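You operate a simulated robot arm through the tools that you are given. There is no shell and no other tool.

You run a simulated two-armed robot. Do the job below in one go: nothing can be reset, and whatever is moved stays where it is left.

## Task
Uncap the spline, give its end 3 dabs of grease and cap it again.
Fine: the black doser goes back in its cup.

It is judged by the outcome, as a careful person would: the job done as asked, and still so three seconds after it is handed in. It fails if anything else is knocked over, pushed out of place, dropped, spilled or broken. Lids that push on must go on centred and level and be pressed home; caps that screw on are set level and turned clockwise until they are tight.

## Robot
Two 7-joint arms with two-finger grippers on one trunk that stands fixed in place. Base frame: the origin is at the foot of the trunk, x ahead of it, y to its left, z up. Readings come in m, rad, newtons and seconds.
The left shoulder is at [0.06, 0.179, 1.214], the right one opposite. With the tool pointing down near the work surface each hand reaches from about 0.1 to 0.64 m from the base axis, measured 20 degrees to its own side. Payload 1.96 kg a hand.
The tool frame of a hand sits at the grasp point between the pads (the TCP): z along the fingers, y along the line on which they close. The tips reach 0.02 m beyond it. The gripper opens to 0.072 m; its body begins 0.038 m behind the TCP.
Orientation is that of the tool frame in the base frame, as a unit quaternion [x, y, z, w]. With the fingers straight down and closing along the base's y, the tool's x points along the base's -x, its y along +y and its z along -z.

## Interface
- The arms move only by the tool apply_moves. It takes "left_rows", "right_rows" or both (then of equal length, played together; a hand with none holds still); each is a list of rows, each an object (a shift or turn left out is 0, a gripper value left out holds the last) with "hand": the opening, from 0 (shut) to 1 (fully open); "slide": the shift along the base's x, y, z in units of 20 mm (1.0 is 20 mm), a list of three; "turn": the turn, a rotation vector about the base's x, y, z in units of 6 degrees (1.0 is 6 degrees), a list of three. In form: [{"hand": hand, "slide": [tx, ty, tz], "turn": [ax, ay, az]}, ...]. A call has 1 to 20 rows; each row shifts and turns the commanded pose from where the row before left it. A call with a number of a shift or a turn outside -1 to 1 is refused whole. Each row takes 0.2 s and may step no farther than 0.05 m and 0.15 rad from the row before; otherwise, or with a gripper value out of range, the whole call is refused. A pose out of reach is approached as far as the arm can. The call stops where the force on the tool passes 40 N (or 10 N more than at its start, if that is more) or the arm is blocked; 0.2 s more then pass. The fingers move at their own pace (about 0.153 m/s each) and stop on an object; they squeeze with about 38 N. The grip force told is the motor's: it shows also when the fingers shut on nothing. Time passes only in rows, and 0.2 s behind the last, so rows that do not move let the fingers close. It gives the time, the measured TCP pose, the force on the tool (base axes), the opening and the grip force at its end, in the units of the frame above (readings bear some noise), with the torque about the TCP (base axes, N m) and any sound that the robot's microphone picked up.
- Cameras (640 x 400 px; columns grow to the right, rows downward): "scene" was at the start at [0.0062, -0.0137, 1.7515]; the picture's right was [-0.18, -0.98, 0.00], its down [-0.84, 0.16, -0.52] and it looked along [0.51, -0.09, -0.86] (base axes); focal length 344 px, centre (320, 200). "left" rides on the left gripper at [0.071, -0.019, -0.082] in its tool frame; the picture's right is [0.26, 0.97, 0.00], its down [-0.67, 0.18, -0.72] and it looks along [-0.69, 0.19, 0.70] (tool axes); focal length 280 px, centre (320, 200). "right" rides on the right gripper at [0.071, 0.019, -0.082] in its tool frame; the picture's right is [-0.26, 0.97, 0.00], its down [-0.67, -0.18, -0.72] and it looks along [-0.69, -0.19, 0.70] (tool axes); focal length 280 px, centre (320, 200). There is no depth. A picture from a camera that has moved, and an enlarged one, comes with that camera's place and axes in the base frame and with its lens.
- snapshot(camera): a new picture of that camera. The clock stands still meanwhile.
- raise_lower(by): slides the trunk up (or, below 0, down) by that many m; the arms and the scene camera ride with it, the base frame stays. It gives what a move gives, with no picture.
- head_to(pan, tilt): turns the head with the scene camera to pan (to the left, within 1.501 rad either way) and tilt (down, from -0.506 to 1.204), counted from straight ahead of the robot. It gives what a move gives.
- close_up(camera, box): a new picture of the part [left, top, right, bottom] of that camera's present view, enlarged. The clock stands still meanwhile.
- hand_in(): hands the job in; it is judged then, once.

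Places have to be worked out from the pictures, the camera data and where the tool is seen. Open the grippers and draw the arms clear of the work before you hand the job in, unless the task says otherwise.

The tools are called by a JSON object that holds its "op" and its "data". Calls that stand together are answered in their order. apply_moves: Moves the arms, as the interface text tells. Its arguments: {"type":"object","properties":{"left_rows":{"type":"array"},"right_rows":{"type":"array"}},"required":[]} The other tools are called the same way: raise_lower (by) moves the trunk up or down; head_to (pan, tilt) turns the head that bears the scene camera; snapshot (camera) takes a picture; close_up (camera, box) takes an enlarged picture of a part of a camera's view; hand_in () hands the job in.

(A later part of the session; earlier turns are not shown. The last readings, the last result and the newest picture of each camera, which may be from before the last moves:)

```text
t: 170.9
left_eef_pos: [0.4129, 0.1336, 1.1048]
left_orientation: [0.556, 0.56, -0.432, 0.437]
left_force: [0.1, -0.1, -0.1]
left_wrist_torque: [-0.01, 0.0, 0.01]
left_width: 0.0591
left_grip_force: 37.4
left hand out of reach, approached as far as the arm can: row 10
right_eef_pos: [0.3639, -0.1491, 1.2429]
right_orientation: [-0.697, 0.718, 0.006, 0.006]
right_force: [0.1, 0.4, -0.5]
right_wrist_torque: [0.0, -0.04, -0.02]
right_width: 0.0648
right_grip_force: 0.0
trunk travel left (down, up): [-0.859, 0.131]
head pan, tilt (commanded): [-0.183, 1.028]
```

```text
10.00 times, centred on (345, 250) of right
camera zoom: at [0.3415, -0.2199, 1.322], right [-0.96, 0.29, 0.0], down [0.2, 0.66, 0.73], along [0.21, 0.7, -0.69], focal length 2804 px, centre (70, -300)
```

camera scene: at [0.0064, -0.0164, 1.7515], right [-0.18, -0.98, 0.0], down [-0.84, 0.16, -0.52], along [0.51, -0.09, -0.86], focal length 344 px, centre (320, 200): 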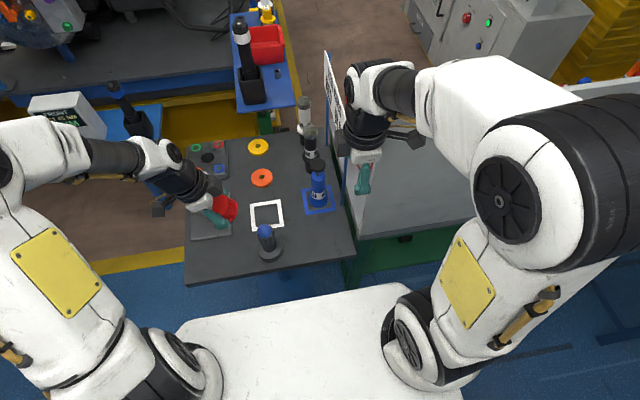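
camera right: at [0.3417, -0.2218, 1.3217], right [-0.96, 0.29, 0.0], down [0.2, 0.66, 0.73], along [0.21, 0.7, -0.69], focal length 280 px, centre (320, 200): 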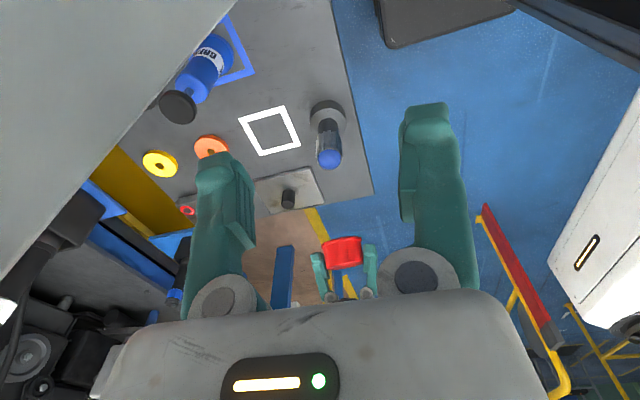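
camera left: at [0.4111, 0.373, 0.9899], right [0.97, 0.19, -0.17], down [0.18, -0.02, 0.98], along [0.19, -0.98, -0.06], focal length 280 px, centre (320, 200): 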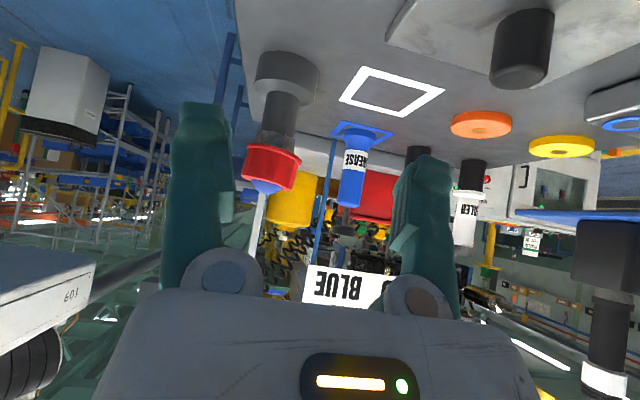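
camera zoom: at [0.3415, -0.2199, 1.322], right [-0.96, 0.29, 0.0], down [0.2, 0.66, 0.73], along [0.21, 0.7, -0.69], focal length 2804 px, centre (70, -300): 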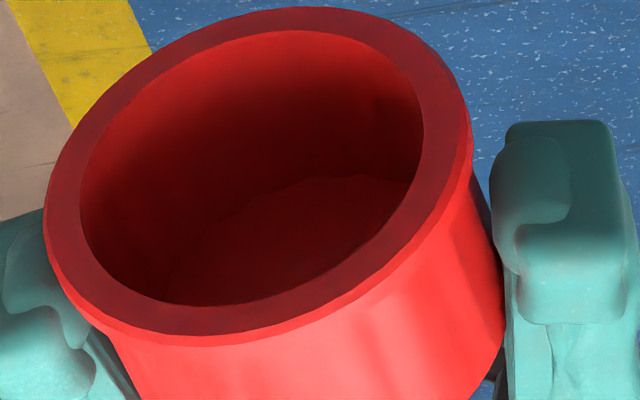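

Inside, the cap is a plain smooth cup (bore about 51 mm against the 41 mm spline), so it just sits loosely on the spline's end; its lean comes from resting on the slightly crowned end when it isn't exactly centred. I bring both hands back to straight down.

{"op": "apply_moves", "data": {"left_rows": [{"turn": [1, 0, 0]}, {"turn": [1, 0, 0]}, {"turn": [1, 0, 0]}, {"turn": [1, 0, 0]}, {"turn": [1, 0, 0]}, {"turn": [1, 0, 0]}, {"turn": [1, 0, 0]}, {"turn": [1, 0, 0]}, {"turn": [1, 0, 0]}, {"turn": [1, 0, 0]}, {"turn": [1, 0, 0]}, {"turn": [1, 0, 0]}, {"turn": [0.63, 0, 0]}, {"turn": [0, 0, 1]}, {"turn": [0, 0, 1]}, {"turn": [0, 0, 1]}, {"turn": [0, 0, 1]}, {"turn": [0, 0, 1]}, {}], "right_rows": [{"turn": [0, 0, -0.981]}, {"turn": [0, 0, -0.981]}, {"turn": [0, 0, -0.981]}, {"turn": [0, 0, -0.981]}, {"turn": [0, 0, -0.981]}, {"turn": [0, 0, -0.981]}, {"turn": [0, 0, -0.981]}, {"turn": [0, 0, -0.981]}, {"turn": [0, 0, -0.981]}, {"turn": [0, 0, -0.981]}, {"turn": [0, 0, -0.981]}, {"turn": [0, 0, -0.981]}, {"turn": [0, 0, -0.981]}, {"turn": [0, 0, -0.981]}, {"turn": [0, 0, -0.981]}, {}, {}, {}, {}]}}

{"op": "apply_moves", "data": {"left_rows": [{"turn": [0, 0, 1]}, {"turn": [0, 0, 1]}, {"turn": [0, 0, 1]}, {"turn": [0, 0, 1]}, {"turn": [0, 0, 1]}, {"turn": [0, 0, 1]}, {"turn": [0, 0, 1]}, {"turn": [0, 0, 1]}, {"turn": [0, 0, 1]}, {"turn": [0, 0, 1]}, {}]}}

{"op": "snapshot", "data": {"camera": "left"}}

{"op": "snapshot", "data": {"camera": "scene"}}

```text
t: 174.9
left_eef_pos: [0.4129, 0.1342, 1.1047]
left_orientation: [0.5, 0.866, 0.003, 0.001]
left_force: [-0.6, -0.2, -0.1]
left_wrist_torque: [0.03, -0.01, 0.02]
left_width: 0.059
left_grip_force: 37.6
right_eef_pos: [0.3633, -0.1487, 1.2418]
right_orientation: [0.0, 1.0, -0.001, 0.008]
right_force: [0.4, 0.4, -0.3]
right_wrist_torque: [0.0, -0.01, -0.04]
right_width: 0.0647
right_grip_force: 0.0
trunk travel left (down, up): [-0.859, 0.131]
head pan, tilt (commanded): [-0.183, 1.028]
```

```text
t: 177.3
left_eef_pos: [0.4122, 0.1335, 1.1049]
left_orientation: [-0.001, 1.0, 0.003, 0.0]
left_force: [0.3, 0.9, -0.3]
left_wrist_torque: [0.02, 0.02, 0.04]
left_width: 0.0589
left_grip_force: 38.2
right_eef_pos: [0.3638, -0.148, 1.2423]
right_orientation: [0.0, 1.0, -0.001, 0.008]
right_force: [0.8, -0.1, -0.3]
right_wrist_torque: [-0.01, -0.03, 0.01]
right_width: 0.0648
right_grip_force: 0.1
trunk travel left (down, up): [-0.859, 0.131]
head pan, tilt (commanded): [-0.183, 1.028]
```

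```text
taken
camera left: at [0.3413, 0.1143, 1.1873], right [-0.26, 0.96, 0.01], down [0.67, 0.18, 0.72], along [0.69, 0.19, -0.7], focal length 280 px, centre (320, 200)
```

left: 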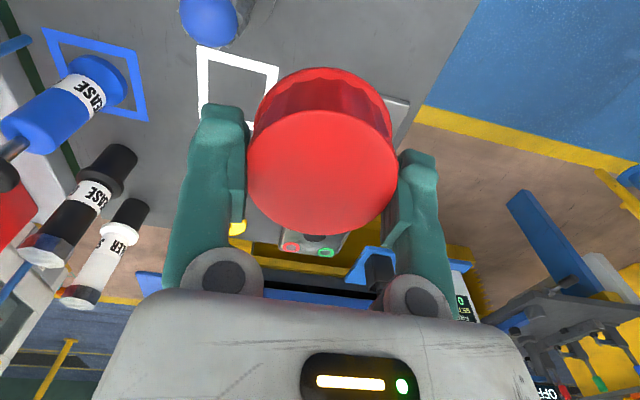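

```text
taken
camera scene: at [0.0062, -0.0136, 1.7515], right [-0.18, -0.98, 0.0], down [-0.84, 0.16, -0.52], along [0.51, -0.09, -0.86], focal length 344 px, centre (320, 200)
```

scene: 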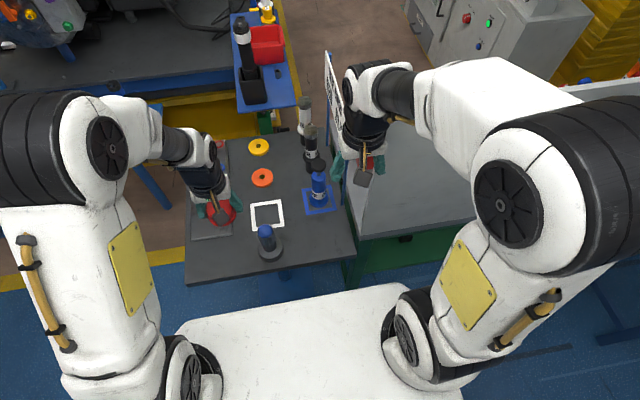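

Both hands are straight again; the cap has slid a little and pitched about 4.4° in the grip. I level it with a matching hand rotation and carry it over the spline, aiming to set its centre where the original was (TCP ≈ (0.4155, 0.0543)).

{"op": "apply_moves", "data": {"left_rows": [{"slide": [0.03, -1, 0], "turn": [0, 0.73, 0]}, {"slide": [0.03, -1, 0]}, {"slide": [0.03, -1, 0]}, {"slide": [0.03, -0.965, 0]}, {}, {"slide": [0, 0, -1]}, {"slide": [0, 0, -1]}, {"slide": [0, 0, -1]}, {"slide": [0, 0, -1]}, {"slide": [0, 0, -0.9]}, {}]}}

{"op": "close_up", "data": {"camera": "scene", "box": [236, 195, 300, 265]}}

{"op": "snapshot", "data": {"camera": "left"}}

```text
t: 179.7
left_eef_pos: [0.4146, 0.054, 1.0065]
left_orientation: [0.001, 0.999, 0.002, -0.038]
left_force: [-0.9, -0.3, -0.2]
left_wrist_torque: [0.01, 0.03, 0.01]
left_width: 0.0587
left_grip_force: 38.1
right_eef_pos: [0.3628, -0.1496, 1.2411]
right_orientation: [0.0, 1.0, -0.001, 0.008]
right_force: [-0.8, -0.8, -0.7]
right_wrist_torque: [-0.03, 0.02, 0.0]
right_width: 0.0648
right_grip_force: 0.0
trunk travel left (down, up): [-0.859, 0.131]
head pan, tilt (commanded): [-0.183, 1.028]
```

```text
5.71 times, centred on (268, 230) of scene
camera zoom: at [0.0058, -0.0135, 1.7515], right [-0.18, -0.98, 0.0], down [-0.84, 0.16, -0.52], along [0.51, -0.09, -0.86], focal length 1967 px, centre (617, 29)
```

zoom: 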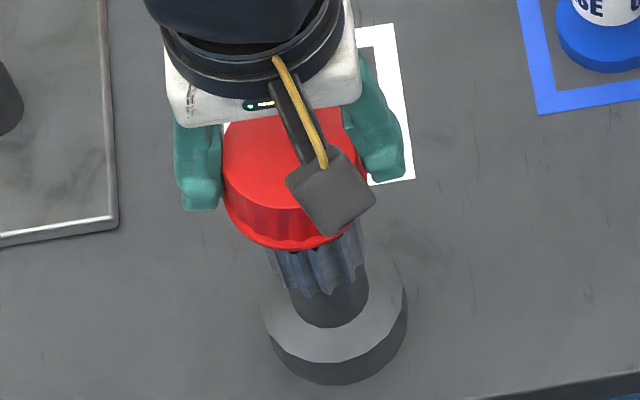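

```text
taken
camera left: at [0.3498, 0.0353, 1.0946], right [-0.26, 0.97, 0.03], down [0.73, 0.18, 0.66], along [0.64, 0.19, -0.75], focal length 280 px, centre (320, 200)
```

left: 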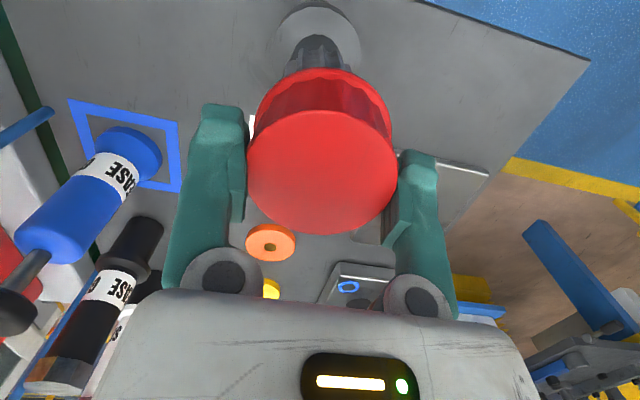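

The levelled cap is over the spline, lip just at the end. I lower it slowly to contact.

{"op": "apply_moves", "data": {"left_rows": [{"slide": [0, 0, -0.4]}, {"slide": [0, 0, -0.4]}, {"slide": [0, 0, -0.4]}, {"slide": [0, 0, -0.4]}, {"slide": [0, 0, -0.4]}, {}]}}

{"op": "apply_moves", "data": {"left_rows": [{"slide": [0, 0, -0.1]}, {"slide": [0, 0, -0.1]}, {}]}}

{"op": "apply_moves", "data": {"left_rows": [{"slide": [0, 0, -0.05]}, {"slide": [0, 0, -0.05]}, {}]}}

```text
t: 181.1
left_eef_pos: [0.414, 0.0545, 0.9672]
left_orientation: [0.0, 0.999, 0.003, -0.039]
left_force: [0.1, 0.9, -1.4]
left_wrist_torque: [-0.01, -0.03, 0.02]
left_width: 0.0587
left_grip_force: 37.9
right_eef_pos: [0.3624, -0.1491, 1.2411]
right_orientation: [0.0, 1.0, -0.001, 0.008]
right_force: [0.6, 0.1, 0.3]
right_wrist_torque: [-0.02, -0.01, -0.03]
right_width: 0.0649
right_grip_force: 0.0
trunk travel left (down, up): [-0.859, 0.131]
head pan, tilt (commanded): [-0.183, 1.028]
```

```text
t: 181.9
left_eef_pos: [0.4146, 0.0542, 0.9617]
left_orientation: [0.0, 0.999, 0.004, -0.039]
left_force: [0.3, 0.3, -0.3]
left_wrist_torque: [0.02, -0.02, -0.02]
left_width: 0.0588
left_grip_force: 37.6
right_eef_pos: [0.3641, -0.149, 1.2425]
right_orientation: [0.0, 1.0, -0.001, 0.007]
right_force: [0.2, -0.1, -0.3]
right_wrist_torque: [0.01, -0.02, 0.0]
right_width: 0.0649
right_grip_force: 0.1
trunk travel left (down, up): [-0.859, 0.131]
head pan, tilt (commanded): [-0.183, 1.028]
```

```text
t: 182.7
left_eef_pos: [0.4141, 0.0548, 0.9606]
left_orientation: [0.0, 0.999, 0.003, -0.038]
left_force: [0.2, 0.0, -0.3]
left_wrist_torque: [-0.02, 0.01, 0.02]
left_width: 0.0589
left_grip_force: 38.0
right_eef_pos: [0.3639, -0.1494, 1.242]
right_orientation: [0.0, 1.0, -0.001, 0.008]
right_force: [0.0, -0.1, -0.8]
right_wrist_torque: [-0.01, -0.02, -0.02]
right_width: 0.0648
right_grip_force: 0.1
trunk travel left (down, up): [-0.859, 0.131]
head pan, tilt (commanded): [-0.183, 1.028]
```

No contact yet at 0.961. I continue in small steps.

{"op": "apply_moves", "data": {"left_rows": [{"slide": [0, 0, -0.05]}, {}]}}

{"op": "apply_moves", "data": {"left_rows": [{"slide": [0, 0, -0.05]}, {}]}}

{"op": "apply_moves", "data": {"left_rows": [{"slide": [0, 0, -0.04]}, {}]}}

```text
t: 183.3
left_eef_pos: [0.4145, 0.0537, 0.9603]
left_orientation: [0.001, 0.999, 0.004, -0.039]
left_force: [0.4, -0.8, -0.1]
left_wrist_torque: [0.0, -0.02, 0.01]
left_width: 0.0588
left_grip_force: 37.9
right_eef_pos: [0.3634, -0.1493, 1.2424]
right_orientation: [0.0, 1.0, -0.001, 0.008]
right_force: [-0.4, -0.3, -0.2]
right_wrist_torque: [-0.01, 0.02, -0.02]
right_width: 0.0648
right_grip_force: 0.2
trunk travel left (down, up): [-0.859, 0.131]
head pan, tilt (commanded): [-0.183, 1.028]
```

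```text
t: 183.9
left_eef_pos: [0.4149, 0.0535, 0.9589]
left_orientation: [0.001, 0.999, 0.004, -0.038]
left_force: [0.0, -0.4, 9.2]
left_wrist_torque: [0.0, 0.05, 0.04]
left_width: 0.0586
left_grip_force: 37.8
right_eef_pos: [0.3627, -0.1497, 1.2417]
right_orientation: [0.0, 1.0, 0.0, 0.008]
right_force: [-0.1, 0.2, -0.3]
right_wrist_torque: [0.02, 0.02, 0.02]
right_width: 0.0646
right_grip_force: 0.1
trunk travel left (down, up): [-0.859, 0.131]
head pan, tilt (commanded): [-0.183, 1.028]
```

```text
t: 184.5
left_eef_pos: [0.4147, 0.0548, 0.959]
left_orientation: [0.0, 0.999, 0.003, -0.037]
left_force: [2.6, 1.4, 22.3]
left_wrist_torque: [0.02, 0.13, -0.02]
left_width: 0.0586
left_grip_force: 38.0
right_eef_pos: [0.362, -0.149, 1.243]
right_orientation: [0.0, 1.0, -0.001, 0.008]
right_force: [-0.1, -0.1, 1.0]
right_wrist_torque: [0.01, 0.05, -0.03]
right_width: 0.0647
right_grip_force: 0.1
trunk travel left (down, up): [-0.859, 0.131]
head pan, tilt (commanded): [-0.183, 1.028]
```

Contact at the same depth, 22 N; the torque shows the spline's support point 6 mm behind the TCP, which matches the cap's centre in the grip. I ease off, release, and look at the lean.

{"op": "apply_moves", "data": {"left_rows": [{"slide": [0, 0, 0.07]}, {}, {"hand": 1}, {}, {}, {}]}}

{"op": "apply_moves", "data": {"left_rows": [{"slide": [0, 0, 0.3]}, {"slide": [0, 0, 0.7]}, {"slide": [0, 0, 1]}, {"slide": [0, 0, 1]}, {"slide": [0, 0, 1], "turn": [0, -0.73, 0]}, {"slide": [-0.35, 0.02, 1]}, {"slide": [-0.35, 0.005, 1]}, {}]}}

{"op": "close_up", "data": {"camera": "left", "box": [250, 0, 390, 130]}}

{"op": "close_up", "data": {"camera": "scene", "box": [244, 215, 292, 265]}}

```text
t: 185.9
left_eef_pos: [0.4152, 0.0554, 0.9594]
left_orientation: [0.0, 0.999, 0.004, -0.039]
left_force: [-0.1, 0.0, 0.3]
left_wrist_torque: [0.0, 0.01, -0.02]
left_width: 0.0723
left_grip_force: 0.0
right_eef_pos: [0.3636, -0.1488, 1.2429]
right_orientation: [0.0, 1.0, -0.001, 0.007]
right_force: [-0.3, 0.8, -1.1]
right_wrist_torque: [-0.01, -0.02, 0.0]
right_width: 0.0646
right_grip_force: 0.0
trunk travel left (down, up): [-0.859, 0.131]
head pan, tilt (commanded): [-0.183, 1.028]
```

```text
t: 187.7
left_eef_pos: [0.4011, 0.0551, 1.0794]
left_orientation: [0.001, 1.0, 0.004, -0.001]
left_force: [-0.3, 0.6, 0.5]
left_wrist_torque: [-0.01, 0.01, -0.02]
left_width: 0.0718
left_grip_force: 0.0
right_eef_pos: [0.3636, -0.1494, 1.2424]
right_orientation: [-0.001, 1.0, 0.0, 0.007]
right_force: [-0.3, 0.3, 0.4]
right_wrist_torque: [0.01, 0.03, 0.01]
right_width: 0.0647
right_grip_force: 0.1
trunk travel left (down, up): [-0.859, 0.131]
head pan, tilt (commanded): [-0.183, 1.028]
```

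```text
3.08 times, centred on (320, 65) of left
camera zoom: at [0.3298, 0.0354, 1.1621], right [-0.26, 0.97, 0.01], down [0.68, 0.18, 0.72], along [0.69, 0.19, -0.7], focal length 863 px, centre (320, 615)
```

zoom: 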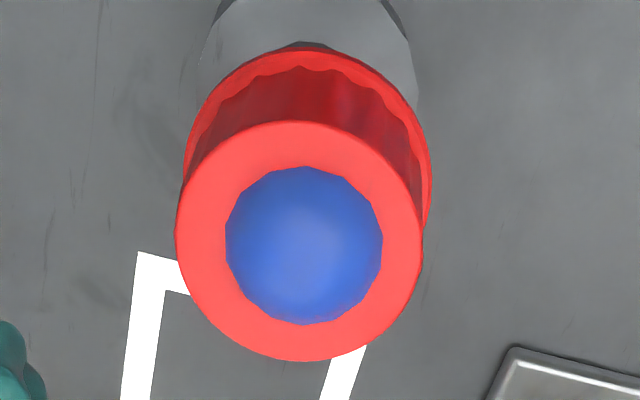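

```text
8.00 times, centred on (268, 240) of scene
camera zoom: at [0.0065, -0.0139, 1.7515], right [-0.18, -0.98, 0.0], down [-0.84, 0.16, -0.52], along [0.51, -0.09, -0.86], focal length 2754 px, centre (736, -120)
```

zoom: 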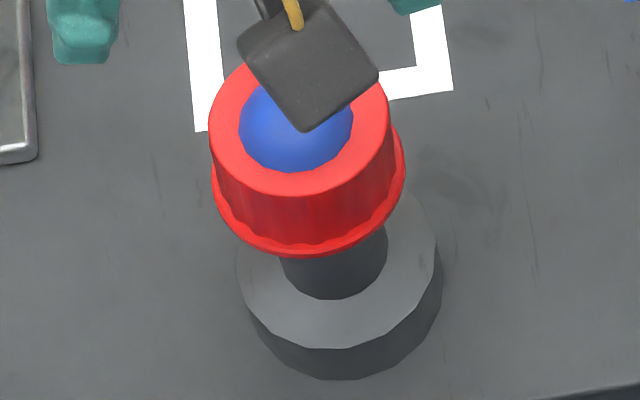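

Now it leans away from the robot about 6° (and ~2° toward −y): the response matches a pendulum of roughly 6° per millimetre off-centre, so I'm about 0.9 mm too far in +x. I regrip, lift, shift −0.9 mm in x (y set to 0.0544), and set it down with light contact.

{"op": "apply_moves", "data": {"left_rows": [{"slide": [0.45, -0.02, -0.5], "turn": [-0.076, 0, 0]}, {"slide": [0, 0, -1]}, {"slide": [0, 0, -1]}, {"slide": [0, 0, -1]}, {"slide": [0, 0, -1]}, {"slide": [0, 0, -0.8]}, {"slide": [0, 0, -0.5]}, {"slide": [0, 0, -0.43]}, {}, {"hand": 0}, {}, {}, {}]}}

{"op": "apply_moves", "data": {"left_rows": [{"slide": [0, 0, 0.15]}, {}, {"slide": [-0.045, 0, 0]}, {}, {"slide": [0, 0, -0.08]}, {"slide": [0, 0, -0.06]}, {}]}}

{"op": "apply_moves", "data": {"left_rows": [{"slide": [0, 0, -0.03]}, {}]}}

```text
t: 190.5
left_eef_pos: [0.4092, 0.0547, 0.9557]
left_orientation: [0.001, 1.0, 0.0, 0.0]
left_force: [0.0, 0.3, 0.0]
left_wrist_torque: [0.0, 0.02, -0.02]
left_width: 0.0596
left_grip_force: 38.1
right_eef_pos: [0.3643, -0.1484, 1.2421]
right_orientation: [0.0, 1.0, -0.001, 0.008]
right_force: [-0.3, -0.1, -0.4]
right_wrist_torque: [0.0, -0.02, 0.02]
right_width: 0.0647
right_grip_force: 0.0
trunk travel left (down, up): [-0.859, 0.131]
head pan, tilt (commanded): [-0.183, 1.028]
```

```text
t: 192.1
left_eef_pos: [0.4086, 0.055, 0.9539]
left_orientation: [0.001, 1.0, 0.0, 0.001]
left_force: [0.3, 0.7, 0.7]
left_wrist_torque: [-0.01, 0.0, 0.01]
left_width: 0.0598
left_grip_force: 37.7
right_eef_pos: [0.3644, -0.1488, 1.2422]
right_orientation: [0.0, 1.0, -0.001, 0.008]
right_force: [-0.4, 0.0, 1.0]
right_wrist_torque: [-0.02, 0.0, 0.02]
right_width: 0.0648
right_grip_force: 0.0
trunk travel left (down, up): [-0.859, 0.131]
head pan, tilt (commanded): [-0.183, 1.028]
```

```text
t: 192.7
left_eef_pos: [0.4086, 0.0543, 0.9554]
left_orientation: [0.001, 1.0, 0.001, 0.0]
left_force: [0.3, -1.0, 5.7]
left_wrist_torque: [-0.02, -0.02, 0.02]
left_width: 0.0597
left_grip_force: 37.9
right_eef_pos: [0.3636, -0.1485, 1.2429]
right_orientation: [0.0, 1.0, -0.001, 0.008]
right_force: [-0.5, -0.3, 0.7]
right_wrist_torque: [0.03, 0.04, 0.05]
right_width: 0.0649
right_grip_force: 0.0
trunk travel left (down, up): [-0.859, 0.131]
head pan, tilt (commanded): [-0.183, 1.028]
```

Light contact at 5.7 N. I ease off slightly, release, lift away to the reference viewpoint, and compare.

{"op": "apply_moves", "data": {"left_rows": [{"slide": [0, 0, 0.02]}, {}, {"hand": 1}, {}, {}, {}]}}

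{"op": "apply_moves", "data": {"left_rows": [{"slide": [0, 0, 0.3]}, {"slide": [0, 0, 0.7]}, {"slide": [0, 0, 1]}, {"slide": [0, 0, 1]}, {"slide": [0, 0, 1]}, {"slide": [-0.2, 0.01, 1]}, {"slide": [-0.205, 0.01, 1]}, {"slide": [0, 0, 0.25]}, {}]}}

{"op": "close_up", "data": {"camera": "left", "box": [250, 0, 390, 130]}}

{"op": "close_up", "data": {"camera": "scene", "box": [244, 215, 292, 265]}}

```text
t: 194.1
left_eef_pos: [0.409, 0.0553, 0.9543]
left_orientation: [0.001, 1.0, -0.001, 0.0]
left_force: [0.9, -0.1, -0.3]
left_wrist_torque: [0.03, -0.02, 0.02]
left_width: 0.0721
left_grip_force: 0.1
right_eef_pos: [0.3635, -0.1497, 1.2418]
right_orientation: [0.001, 1.0, -0.002, 0.007]
right_force: [1.1, -0.6, -0.5]
right_wrist_torque: [0.01, 0.0, -0.01]
right_width: 0.0646
right_grip_force: 0.0
trunk travel left (down, up): [-0.859, 0.131]
head pan, tilt (commanded): [-0.183, 1.028]
```

```text
t: 196.1
left_eef_pos: [0.4001, 0.055, 1.0792]
left_orientation: [0.0, 1.0, -0.001, -0.001]
left_force: [-0.2, 0.3, 0.2]
left_wrist_torque: [0.02, 0.0, -0.01]
left_width: 0.0723
left_grip_force: 0.1
right_eef_pos: [0.3633, -0.1489, 1.2412]
right_orientation: [0.001, 1.0, -0.001, 0.007]
right_force: [0.7, -0.1, 0.6]
right_wrist_torque: [-0.02, -0.02, 0.01]
right_width: 0.0646
right_grip_force: 0.1
trunk travel left (down, up): [-0.859, 0.131]
head pan, tilt (commanded): [-0.183, 1.028]
```

```text
3.08 times, centred on (320, 65) of left
camera zoom: at [0.3298, 0.0365, 1.1625], right [-0.26, 0.97, 0.0], down [0.68, 0.18, 0.71], along [0.69, 0.19, -0.7], focal length 863 px, centre (320, 615)
```

zoom: 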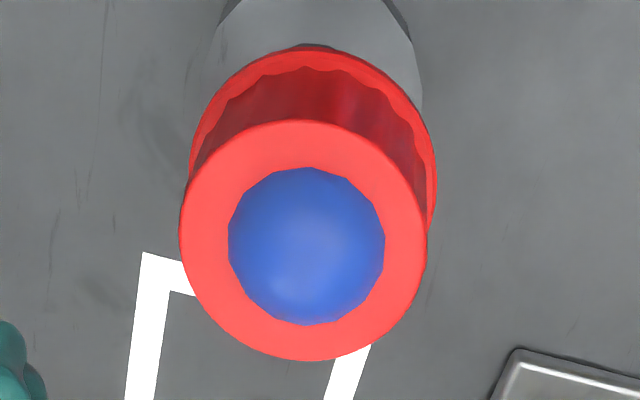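

```text
8.00 times, centred on (268, 240) of scene
camera zoom: at [0.0064, -0.0137, 1.7515], right [-0.18, -0.98, 0.0], down [-0.84, 0.16, -0.52], along [0.51, -0.09, -0.86], focal length 2754 px, centre (736, -120)
```

zoom: 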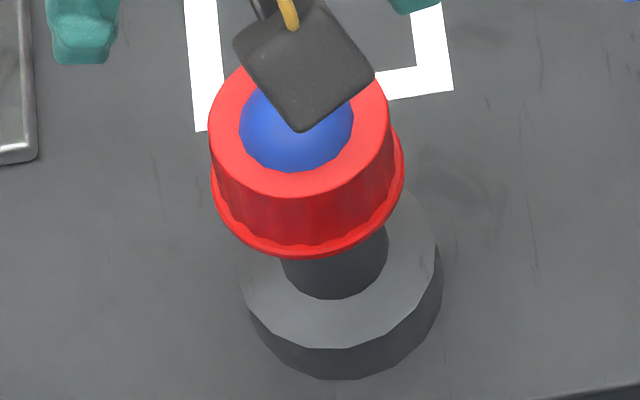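

The lean is unchanged after −0.9 mm, so it was still beyond the balance range (the lean saturates around 5° when more than ~0.7 mm off). I repeat with another −0.9 mm, this time also rotating the hand −5° about y so the cap is level when I release it.

{"op": "apply_moves", "data": {"left_rows": [{"slide": [0.405, -0.025, -0.5]}, {"slide": [0, 0, -1]}, {"slide": [0, 0, -1]}, {"slide": [0, 0, -1]}, {"slide": [0, 0, -1]}, {"slide": [0, 0, -0.8]}, {"slide": [0, 0, -0.5]}, {"slide": [0, 0, -0.45]}, {}, {"hand": 0}, {}, {}, {}]}}

{"op": "apply_moves", "data": {"left_rows": [{"slide": [0, 0, 0.15]}, {}, {"slide": [-0.045, 0, 0], "turn": [0, -0.85, 0]}, {}, {"slide": [0, 0, -0.08]}, {"slide": [0, 0, -0.05]}, {}]}}

{"op": "close_up", "data": {"camera": "scene", "box": [244, 215, 292, 265]}}

{"op": "apply_moves", "data": {"left_rows": [{"slide": [0, 0, -0.03]}, {}]}}

```text
t: 198.9
left_eef_pos: [0.4092, 0.0542, 0.9536]
left_orientation: [0.001, 1.0, 0.0, 0.0]
left_force: [-0.3, -0.1, 0.6]
left_wrist_torque: [-0.03, 0.02, -0.02]
left_width: 0.0598
left_grip_force: 37.8
right_eef_pos: [0.3653, -0.1484, 1.2422]
right_orientation: [0.001, 1.0, 0.0, 0.008]
right_force: [0.4, -0.1, 0.3]
right_wrist_torque: [-0.01, -0.04, -0.03]
right_width: 0.0647
right_grip_force: 0.1
trunk travel left (down, up): [-0.859, 0.131]
head pan, tilt (commanded): [-0.183, 1.028]
```

```text
t: 200.5
left_eef_pos: [0.4087, 0.0546, 0.9544]
left_orientation: [0.001, 0.999, -0.001, 0.043]
left_force: [0.3, -0.9, 1.0]
left_wrist_torque: [-0.01, -0.02, -0.02]
left_width: 0.0599
left_grip_force: 37.7
right_eef_pos: [0.3644, -0.1495, 1.2407]
right_orientation: [0.0, 1.0, -0.001, 0.008]
right_force: [0.2, 0.1, 0.3]
right_wrist_torque: [0.01, 0.0, -0.01]
right_width: 0.0649
right_grip_force: 0.0
trunk travel left (down, up): [-0.859, 0.131]
head pan, tilt (commanded): [-0.183, 1.028]
```

```text
8.00 times, centred on (268, 240) of scene
camera zoom: at [0.0063, -0.0136, 1.7515], right [-0.18, -0.98, 0.0], down [-0.84, 0.16, -0.52], along [0.51, -0.09, -0.86], focal length 2754 px, centre (736, -120)
```

zoom: 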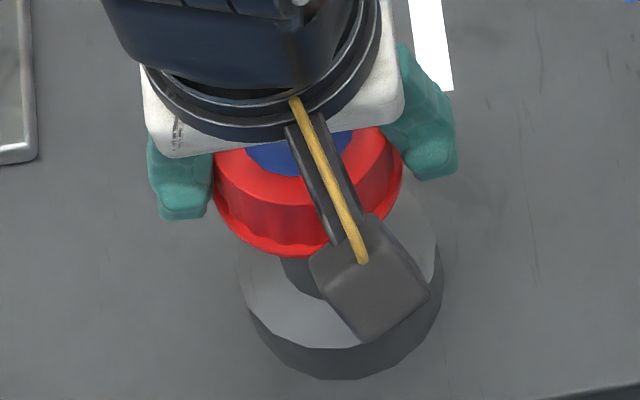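

```text
t: 201.1
left_eef_pos: [0.4075, 0.0543, 0.9546]
left_orientation: [0.002, 0.999, 0.0, 0.045]
left_force: [1.1, 0.9, 6.1]
left_wrist_torque: [0.0, 0.02, -0.01]
left_width: 0.0598
left_grip_force: 38.3
right_eef_pos: [0.3627, -0.1486, 1.243]
right_orientation: [0.0, 1.0, -0.001, 0.007]
right_force: [-0.2, -0.3, 0.4]
right_wrist_torque: [0.03, -0.01, 0.02]
right_width: 0.0647
right_grip_force: 0.1
trunk travel left (down, up): [-0.859, 0.131]
head pan, tilt (commanded): [-0.183, 1.028]
```

In the grip the cap is level (near wall 52 px), with 6 N contact. I ease off and release, and look.

{"op": "apply_moves", "data": {"left_rows": [{"slide": [0, 0, 0.02]}, {}, {"hand": 1}, {}, {}, {}]}}

{"op": "close_up", "data": {"camera": "scene", "box": [244, 215, 292, 265]}}

```text
t: 202.5
left_eef_pos: [0.409, 0.0544, 0.9549]
left_orientation: [0.001, 0.999, 0.0, 0.045]
left_force: [1.0, 0.4, -0.6]
left_wrist_torque: [-0.03, 0.03, 0.0]
left_width: 0.0719
left_grip_force: 0.1
right_eef_pos: [0.3639, -0.1496, 1.2423]
right_orientation: [0.0, 1.0, -0.001, 0.008]
right_force: [0.0, 0.2, 0.3]
right_wrist_torque: [-0.02, 0.02, 0.01]
right_width: 0.0647
right_grip_force: 0.1
trunk travel left (down, up): [-0.859, 0.131]
head pan, tilt (commanded): [-0.183, 1.028]
```

```text
8.00 times, centred on (268, 240) of scene
camera zoom: at [0.0062, -0.0137, 1.7515], right [-0.18, -0.98, 0.0], down [-0.84, 0.16, -0.52], along [0.51, -0.09, -0.86], focal length 2754 px, centre (736, -120)
```

zoom: 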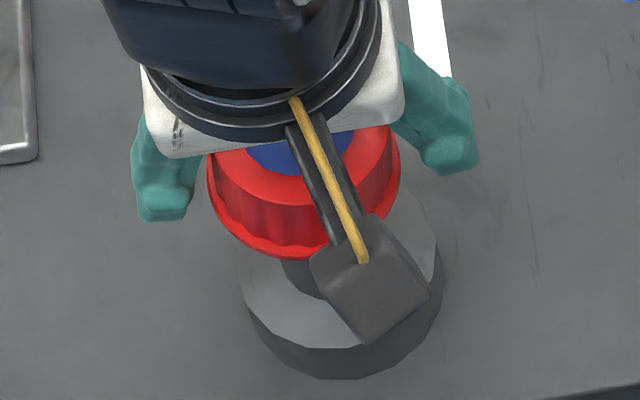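

It seems nearly level in pitch. I raise the hand away, restoring its tilt, and take the full comparison views.

{"op": "apply_moves", "data": {"left_rows": [{"slide": [0, 0, 0.3]}, {"slide": [0, 0, 0.7]}, {"slide": [0, 0, 1]}, {"slide": [0, 0, 1]}, {"slide": [0, 0, 1], "turn": [0, 0.85, 0]}, {"slide": [-0.18, 0.01, 1]}, {"slide": [-0.18, 0.015, 1]}, {"slide": [0, 0, 0.25]}, {}]}}

{"op": "close_up", "data": {"camera": "left", "box": [250, 0, 390, 130]}}

{"op": "close_up", "data": {"camera": "scene", "box": [244, 215, 292, 265]}}

```text
t: 204.5
left_eef_pos: [0.4006, 0.0536, 1.0799]
left_orientation: [0.0, 1.0, 0.0, 0.0]
left_force: [0.1, -0.8, -0.1]
left_wrist_torque: [-0.01, 0.03, 0.01]
left_width: 0.0719
left_grip_force: 0.0
right_eef_pos: [0.3641, -0.1488, 1.2434]
right_orientation: [0.0, 1.0, 0.0, 0.008]
right_force: [0.0, 0.1, -0.4]
right_wrist_torque: [-0.01, 0.03, 0.0]
right_width: 0.0648
right_grip_force: 0.0
trunk travel left (down, up): [-0.859, 0.131]
head pan, tilt (commanded): [-0.183, 1.028]
```

```text
3.08 times, centred on (320, 65) of left
camera zoom: at [0.3297, 0.0364, 1.1625], right [-0.26, 0.97, 0.0], down [0.68, 0.18, 0.71], along [0.69, 0.19, -0.7], focal length 863 px, centre (320, 615)
```

zoom: 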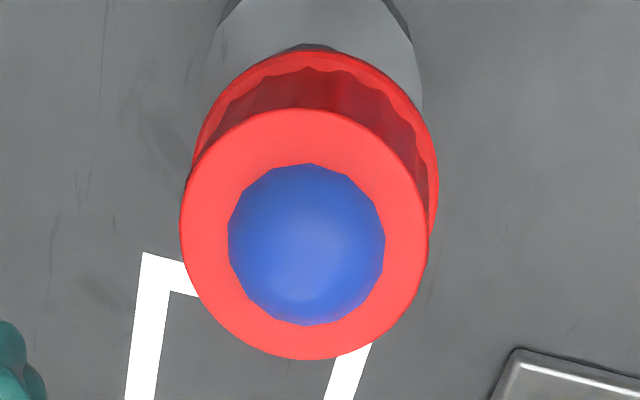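

```text
8.00 times, centred on (268, 240) of scene
camera zoom: at [0.0062, -0.0138, 1.7515], right [-0.18, -0.98, 0.0], down [-0.84, 0.16, -0.52], along [0.51, -0.09, -0.86], focal length 2754 px, centre (736, -120)
```

zoom: 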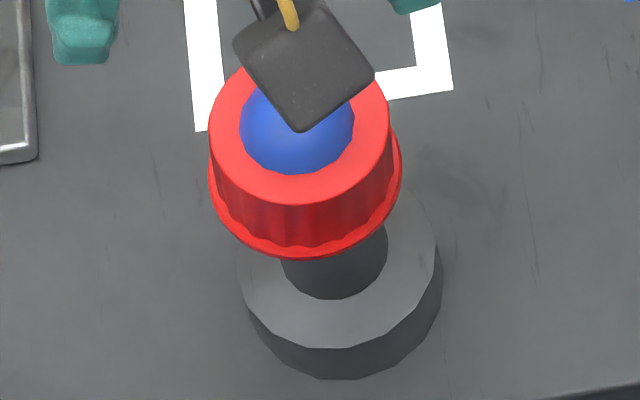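

The lean is down to about 3°, now mostly sideways toward −y, with pitch nearly level. One more correction: regrip with y at 0.0546, shift −0.2 mm in x, and set down again.

{"op": "apply_moves", "data": {"left_rows": [{"slide": [0.36, -0.01, -0.5]}, {"slide": [0, 0, -1]}, {"slide": [0, 0, -1]}, {"slide": [0, 0, -1]}, {"slide": [0, 0, -1]}, {"slide": [0, 0, -0.8]}, {"slide": [0, 0, -0.5]}, {"slide": [0, 0, -0.46]}, {}, {"hand": 0}, {}, {}, {}]}}

{"op": "apply_moves", "data": {"left_rows": [{"slide": [0, 0, 0.15]}, {}, {"slide": [-0.01, 0, 0], "turn": [0, -0.25, 0]}, {}, {"slide": [0, 0, -0.08]}, {"slide": [0, 0, -0.05]}, {}]}}

{"op": "apply_moves", "data": {"left_rows": [{"slide": [0, 0, -0.03]}, {}]}}

```text
t: 207.3
left_eef_pos: [0.4085, 0.0549, 0.9558]
left_orientation: [0.0, 1.0, 0.0, 0.0]
left_force: [-0.5, 0.4, 0.6]
left_wrist_torque: [0.02, -0.01, 0.02]
left_width: 0.0602
left_grip_force: 38.0
right_eef_pos: [0.3637, -0.15, 1.2422]
right_orientation: [0.0, 1.0, -0.001, 0.008]
right_force: [0.8, 0.6, -1.2]
right_wrist_torque: [-0.04, -0.01, 0.0]
right_width: 0.0649
right_grip_force: 0.0
trunk travel left (down, up): [-0.859, 0.131]
head pan, tilt (commanded): [-0.183, 1.028]
```

```text
t: 208.9
left_eef_pos: [0.4076, 0.0548, 0.9549]
left_orientation: [0.001, 1.0, -0.001, 0.012]
left_force: [0.6, 0.3, -0.2]
left_wrist_torque: [0.01, 0.0, 0.02]
left_width: 0.0602
left_grip_force: 37.6
right_eef_pos: [0.3635, -0.1493, 1.2412]
right_orientation: [0.0, 1.0, 0.0, 0.008]
right_force: [1.0, -0.2, -0.4]
right_wrist_torque: [0.0, -0.01, 0.01]
right_width: 0.065
right_grip_force: 0.0
trunk travel left (down, up): [-0.859, 0.131]
head pan, tilt (commanded): [-0.183, 1.028]
```

```text
t: 209.5
left_eef_pos: [0.4084, 0.0555, 0.9551]
left_orientation: [0.0, 1.0, 0.0, 0.014]
left_force: [0.3, 1.1, 3.4]
left_wrist_torque: [-0.03, 0.02, 0.0]
left_width: 0.0603
left_grip_force: 37.8
right_eef_pos: [0.3635, -0.149, 1.2425]
right_orientation: [0.0, 1.0, -0.002, 0.008]
right_force: [-0.2, 0.2, 0.0]
right_wrist_torque: [0.02, -0.03, -0.01]
right_width: 0.0649
right_grip_force: 0.2
trunk travel left (down, up): [-0.859, 0.131]
head pan, tilt (commanded): [-0.183, 1.028]
```

Light contact again (3.4 N). I release without further motion, then lift away and compare.

{"op": "apply_moves", "data": {"left_rows": [{"slide": [0, 0, 0.01]}, {}, {"hand": 1}, {}, {}, {}]}}

{"op": "apply_moves", "data": {"left_rows": [{"slide": [0, 0, 0.3]}, {"slide": [0, 0, 0.7]}, {"slide": [0, 0, 1]}, {"slide": [0, 0, 1]}, {"slide": [0, 0, 1], "turn": [0, 0.25, 0]}, {"slide": [-0.175, 0.005, 1]}, {"slide": [-0.175, 0.005, 1]}, {"slide": [0, 0, 0.25]}, {}]}}

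{"op": "close_up", "data": {"camera": "left", "box": [250, 0, 390, 130]}}

{"op": "close_up", "data": {"camera": "scene", "box": [244, 215, 292, 265]}}

```text
t: 210.9
left_eef_pos: [0.407, 0.0557, 0.9549]
left_orientation: [0.0, 1.0, 0.0, 0.013]
left_force: [-0.4, -0.9, 0.6]
left_wrist_torque: [-0.03, 0.03, 0.02]
left_width: 0.0721
left_grip_force: 0.1
right_eef_pos: [0.3638, -0.1495, 1.2423]
right_orientation: [0.0, 1.0, -0.001, 0.008]
right_force: [0.1, 0.2, -0.2]
right_wrist_torque: [-0.01, -0.02, 0.01]
right_width: 0.0648
right_grip_force: 0.1
trunk travel left (down, up): [-0.859, 0.131]
head pan, tilt (commanded): [-0.183, 1.028]
```

```text
t: 212.9
left_eef_pos: [0.3997, 0.0549, 1.079]
left_orientation: [0.001, 1.0, 0.0, -0.001]
left_force: [-0.8, -0.1, -0.3]
left_wrist_torque: [-0.04, 0.0, -0.02]
left_width: 0.0719
left_grip_force: 0.1
right_eef_pos: [0.3641, -0.1492, 1.2431]
right_orientation: [0.0, 1.0, -0.001, 0.008]
right_force: [-0.7, -0.1, 0.7]
right_wrist_torque: [0.01, 0.01, 0.01]
right_width: 0.0647
right_grip_force: 0.1
trunk travel left (down, up): [-0.859, 0.131]
head pan, tilt (commanded): [-0.183, 1.028]
```

```text
3.08 times, centred on (320, 65) of left
camera zoom: at [0.3294, 0.036, 1.1622], right [-0.26, 0.97, 0.0], down [0.68, 0.18, 0.71], along [0.69, 0.19, -0.7], focal length 863 px, centre (320, 615)
```

zoom: 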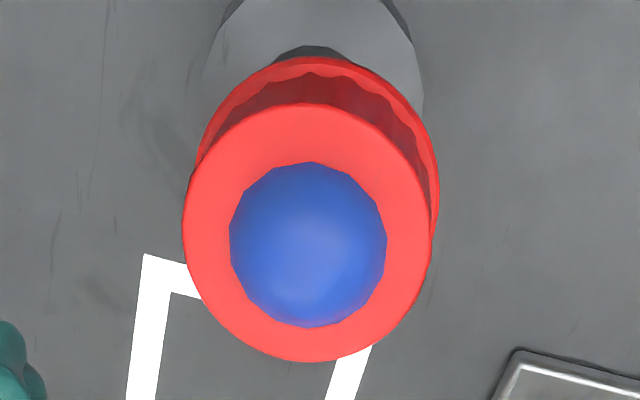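

```text
8.00 times, centred on (268, 240) of scene
camera zoom: at [0.0063, -0.0137, 1.7515], right [-0.18, -0.98, 0.0], down [-0.84, 0.16, -0.52], along [0.51, -0.09, -0.86], focal length 2754 px, centre (736, -120)
```

zoom: 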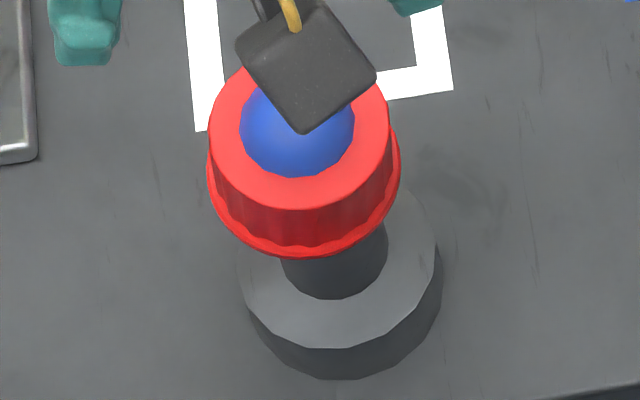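

The cap's centre sits within about half a millimetre of its original place and at its original height, leaning only ~3–4°, which every release returns to (its flat top seat rocks on the spline's end). I'll do a last pressing-home with the fingertips straddling the middle of the top, symmetric about the spline's axis, to be sure it is fully down and to try to square it.

{"op": "apply_moves", "data": {"left_rows": [{"hand": 0.47, "slide": [0.425, -0.01, 0]}, {"slide": [0, 0, -0.9]}, {"slide": [0, 0, -0.9]}, {"slide": [0, 0, -0.9]}, {"slide": [0, 0, -0.9]}, {"slide": [0, 0, -0.7]}, {}]}}

{"op": "snapshot", "data": {"camera": "left"}}

{"op": "apply_moves", "data": {"left_rows": [{"slide": [0, 0, -0.1]}, {"slide": [0, 0, -0.1]}, {}]}}

```text
t: 214.5
left_eef_pos: [0.4091, 0.0548, 0.9921]
left_orientation: [0.0, 1.0, 0.001, 0.0]
left_force: [-0.8, -0.2, -0.3]
left_wrist_torque: [-0.02, 0.03, -0.01]
left_width: 0.0338
left_grip_force: 0.1
right_eef_pos: [0.3637, -0.1488, 1.2424]
right_orientation: [0.001, 1.0, -0.001, 0.008]
right_force: [0.2, -0.1, 0.2]
right_wrist_torque: [-0.01, 0.01, -0.01]
right_width: 0.065
right_grip_force: 0.2
trunk travel left (down, up): [-0.859, 0.131]
head pan, tilt (commanded): [-0.183, 1.028]
```

```text
taken
camera left: at [0.3383, 0.0361, 1.0757], right [-0.26, 0.97, 0.0], down [0.67, 0.18, 0.71], along [0.69, 0.19, -0.7], focal length 280 px, centre (320, 200)
```

left: 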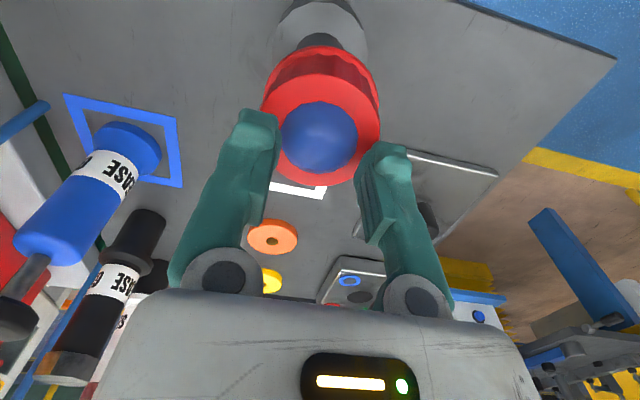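

```text
t: 215.3
left_eef_pos: [0.409, 0.0549, 0.9892]
left_orientation: [0.0, 1.0, 0.0, 0.0]
left_force: [0.7, -0.2, 0.0]
left_wrist_torque: [0.0, 0.01, 0.01]
left_width: 0.0338
left_grip_force: 0.0
right_eef_pos: [0.3638, -0.1495, 1.2423]
right_orientation: [0.0, 1.0, -0.001, 0.008]
right_force: [0.7, -0.5, -0.7]
right_wrist_torque: [-0.01, 0.0, -0.04]
right_width: 0.0649
right_grip_force: 0.2
trunk travel left (down, up): [-0.859, 0.131]
head pan, tilt (commanded): [-0.183, 1.028]
```

No contact yet at 0.990. I continue slowly down.

{"op": "apply_moves", "data": {"left_rows": [{"slide": [0, 0, -0.1]}, {"slide": [0, 0, -0.1]}, {}]}}

{"op": "apply_moves", "data": {"left_rows": [{"slide": [0, 0, -0.08]}, {"slide": [0, 0, -0.05]}, {}]}}

{"op": "apply_moves", "data": {"left_rows": [{"slide": [0, 0, -0.04]}, {}]}}

```text
t: 216.1
left_eef_pos: [0.4108, 0.0549, 0.9862]
left_orientation: [-0.001, 1.0, 0.0, 0.001]
left_force: [0.2, -0.3, -0.9]
left_wrist_torque: [0.03, 0.03, -0.01]
left_width: 0.0339
left_grip_force: 0.0
right_eef_pos: [0.3636, -0.1494, 1.2417]
right_orientation: [-0.001, 1.0, -0.001, 0.008]
right_force: [-1.2, 0.3, -0.1]
right_wrist_torque: [-0.02, 0.0, 0.02]
right_width: 0.065
right_grip_force: 0.0
trunk travel left (down, up): [-0.859, 0.131]
head pan, tilt (commanded): [-0.183, 1.028]
```

```text
t: 216.9
left_eef_pos: [0.4081, 0.0544, 0.9845]
left_orientation: [0.0, 1.0, 0.0, 0.0]
left_force: [-0.6, 0.2, 3.7]
left_wrist_torque: [0.02, 0.01, -0.02]
left_width: 0.034
left_grip_force: 0.1
right_eef_pos: [0.3636, -0.1499, 1.2423]
right_orientation: [0.0, 1.0, -0.001, 0.008]
right_force: [-0.4, 0.3, -0.3]
right_wrist_torque: [0.0, 0.03, 0.0]
right_width: 0.0648
right_grip_force: 0.0
trunk travel left (down, up): [-0.859, 0.131]
head pan, tilt (commanded): [-0.183, 1.028]
```

```text
t: 217.5
left_eef_pos: [0.4081, 0.0546, 0.982]
left_orientation: [0.0, 1.0, 0.001, 0.001]
left_force: [1.3, 0.4, 11.4]
left_wrist_torque: [0.06, -0.03, 0.02]
left_width: 0.0337
left_grip_force: 0.0
right_eef_pos: [0.3632, -0.1497, 1.2434]
right_orientation: [0.0, 1.0, -0.001, 0.008]
right_force: [0.1, 0.5, 0.5]
right_wrist_torque: [0.0, -0.01, 0.03]
right_width: 0.0647
right_grip_force: 0.1
trunk travel left (down, up): [-0.859, 0.131]
head pan, tilt (commanded): [-0.183, 1.028]
```

Both fingertips bear on the cap (11 N). I press on to about 30 N and look at its attitude under load.

{"op": "apply_moves", "data": {"left_rows": [{"slide": [0, 0, -0.04]}, {}]}}

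{"op": "apply_moves", "data": {"left_rows": [{"slide": [0, 0, -0.03]}, {}]}}

{"op": "close_up", "data": {"camera": "scene", "box": [244, 215, 292, 265]}}

```text
t: 218.1
left_eef_pos: [0.4093, 0.0552, 0.9834]
left_orientation: [0.0, 1.0, 0.0, 0.0]
left_force: [1.8, 1.2, 22.5]
left_wrist_torque: [0.04, -0.1, -0.02]
left_width: 0.0341
left_grip_force: 0.1
right_eef_pos: [0.3624, -0.1496, 1.2432]
right_orientation: [0.0, 1.0, 0.0, 0.008]
right_force: [-0.9, 0.4, 0.0]
right_wrist_torque: [0.01, 0.03, -0.04]
right_width: 0.0649
right_grip_force: 0.1
trunk travel left (down, up): [-0.859, 0.131]
head pan, tilt (commanded): [-0.183, 1.028]
```

```text
t: 218.7
left_eef_pos: [0.4082, 0.0536, 0.9836]
left_orientation: [0.0, 1.0, 0.0, 0.001]
left_force: [3.5, 0.8, 32.2]
left_wrist_torque: [0.02, -0.13, -0.01]
left_width: 0.034
left_grip_force: 0.1
right_eef_pos: [0.3616, -0.1493, 1.243]
right_orientation: [-0.001, 1.0, -0.001, 0.008]
right_force: [-0.5, -0.3, -0.2]
right_wrist_torque: [0.03, -0.04, -0.06]
right_width: 0.0649
right_grip_force: 0.0
trunk travel left (down, up): [-0.859, 0.131]
head pan, tilt (commanded): [-0.183, 1.028]
```

```text
8.00 times, centred on (268, 240) of scene
camera zoom: at [0.0031, -0.0139, 1.7517], right [-0.18, -0.98, 0.0], down [-0.84, 0.16, -0.52], along [0.51, -0.09, -0.86], focal length 2754 px, centre (736, -120)
```

zoom: 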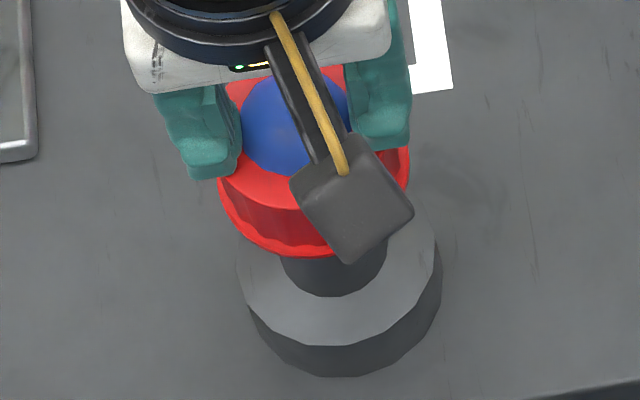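

Under 32 N the cap is square and home (face 207 and lip 258 after the 2 px camera shift, as originally). I raise the fingertips very slowly so it isn't disturbed.

{"op": "apply_moves", "data": {"left_rows": [{"slide": [0, 0, 0.03]}, {"slide": [0, 0, 0.03]}, {"slide": [0, 0, 0.03]}, {"slide": [0, 0, 0.03]}, {"slide": [0, 0, 0.03]}, {"slide": [0, 0, 0.03]}, {}]}}

{"op": "close_up", "data": {"camera": "scene", "box": [244, 215, 292, 265]}}

{"op": "apply_moves", "data": {"left_rows": [{"slide": [0, 0, 0.05]}, {"slide": [0, 0, 0.1]}, {"slide": [0, 0, 0.2]}, {"slide": [0, 0, 0.5]}, {"slide": [0, 0, 1]}, {"slide": [0, 0, 1]}, {"slide": [0, 0.5, 1]}, {"slide": [0, 1, 1]}, {"slide": [0, 1, 0.5]}, {"slide": [0, 1, 0]}, {}]}}

{"op": "close_up", "data": {"camera": "scene", "box": [244, 215, 292, 265]}}

```text
t: 220.3
left_eef_pos: [0.4088, 0.0554, 0.9841]
left_orientation: [0.0, 1.0, -0.001, 0.0]
left_force: [-0.1, 0.0, 0.2]
left_wrist_torque: [0.02, -0.01, 0.03]
left_width: 0.034
left_grip_force: 0.1
right_eef_pos: [0.3626, -0.149, 1.2418]
right_orientation: [-0.001, 1.0, -0.001, 0.008]
right_force: [-0.2, 0.9, 0.6]
right_wrist_torque: [-0.01, -0.01, 0.0]
right_width: 0.0647
right_grip_force: 0.0
trunk travel left (down, up): [-0.859, 0.131]
head pan, tilt (commanded): [-0.183, 1.028]
```

```text
8.00 times, centred on (268, 240) of scene
camera zoom: at [0.0062, -0.0137, 1.7514], right [-0.18, -0.98, 0.0], down [-0.84, 0.16, -0.52], along [0.51, -0.09, -0.86], focal length 2754 px, centre (736, -120)
```

zoom: 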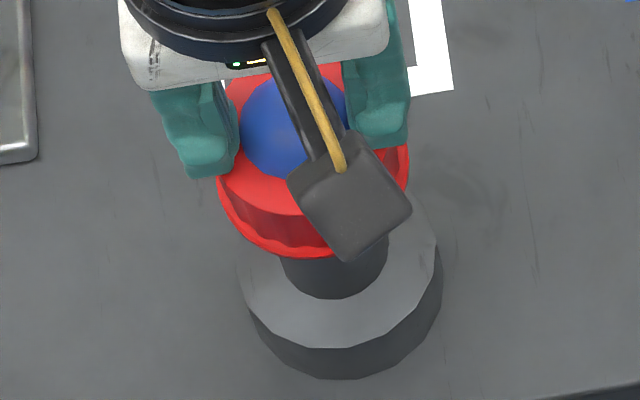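

```text
t: 222.7
left_eef_pos: [0.4091, 0.125, 1.092]
left_orientation: [0.001, 1.0, 0.0, -0.001]
left_force: [0.1, 0.5, -0.4]
left_wrist_torque: [-0.01, 0.01, -0.02]
left_width: 0.0339
left_grip_force: 0.0
right_eef_pos: [0.3625, -0.1496, 1.2417]
right_orientation: [0.0, 1.0, 0.0, 0.008]
right_force: [0.0, -0.3, -0.1]
right_wrist_torque: [0.0, 0.01, 0.01]
right_width: 0.0649
right_grip_force: 0.1
trunk travel left (down, up): [-0.859, 0.131]
head pan, tilt (commanded): [-0.183, 1.028]
```

```text
8.00 times, centred on (268, 240) of scene
camera zoom: at [0.0061, -0.014, 1.7515], right [-0.18, -0.98, 0.0], down [-0.84, 0.16, -0.52], along [0.51, -0.09, -0.86], focal length 2754 px, centre (736, -120)
```

zoom: 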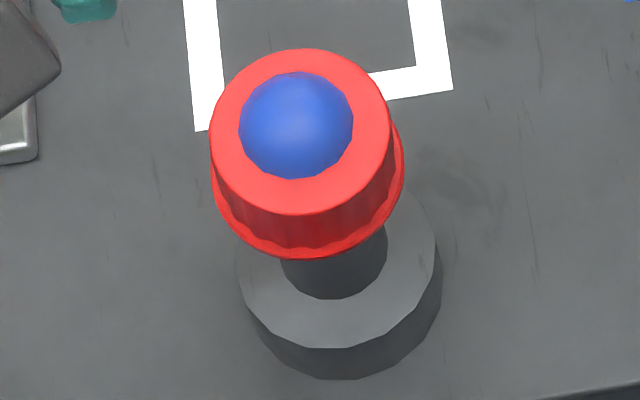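

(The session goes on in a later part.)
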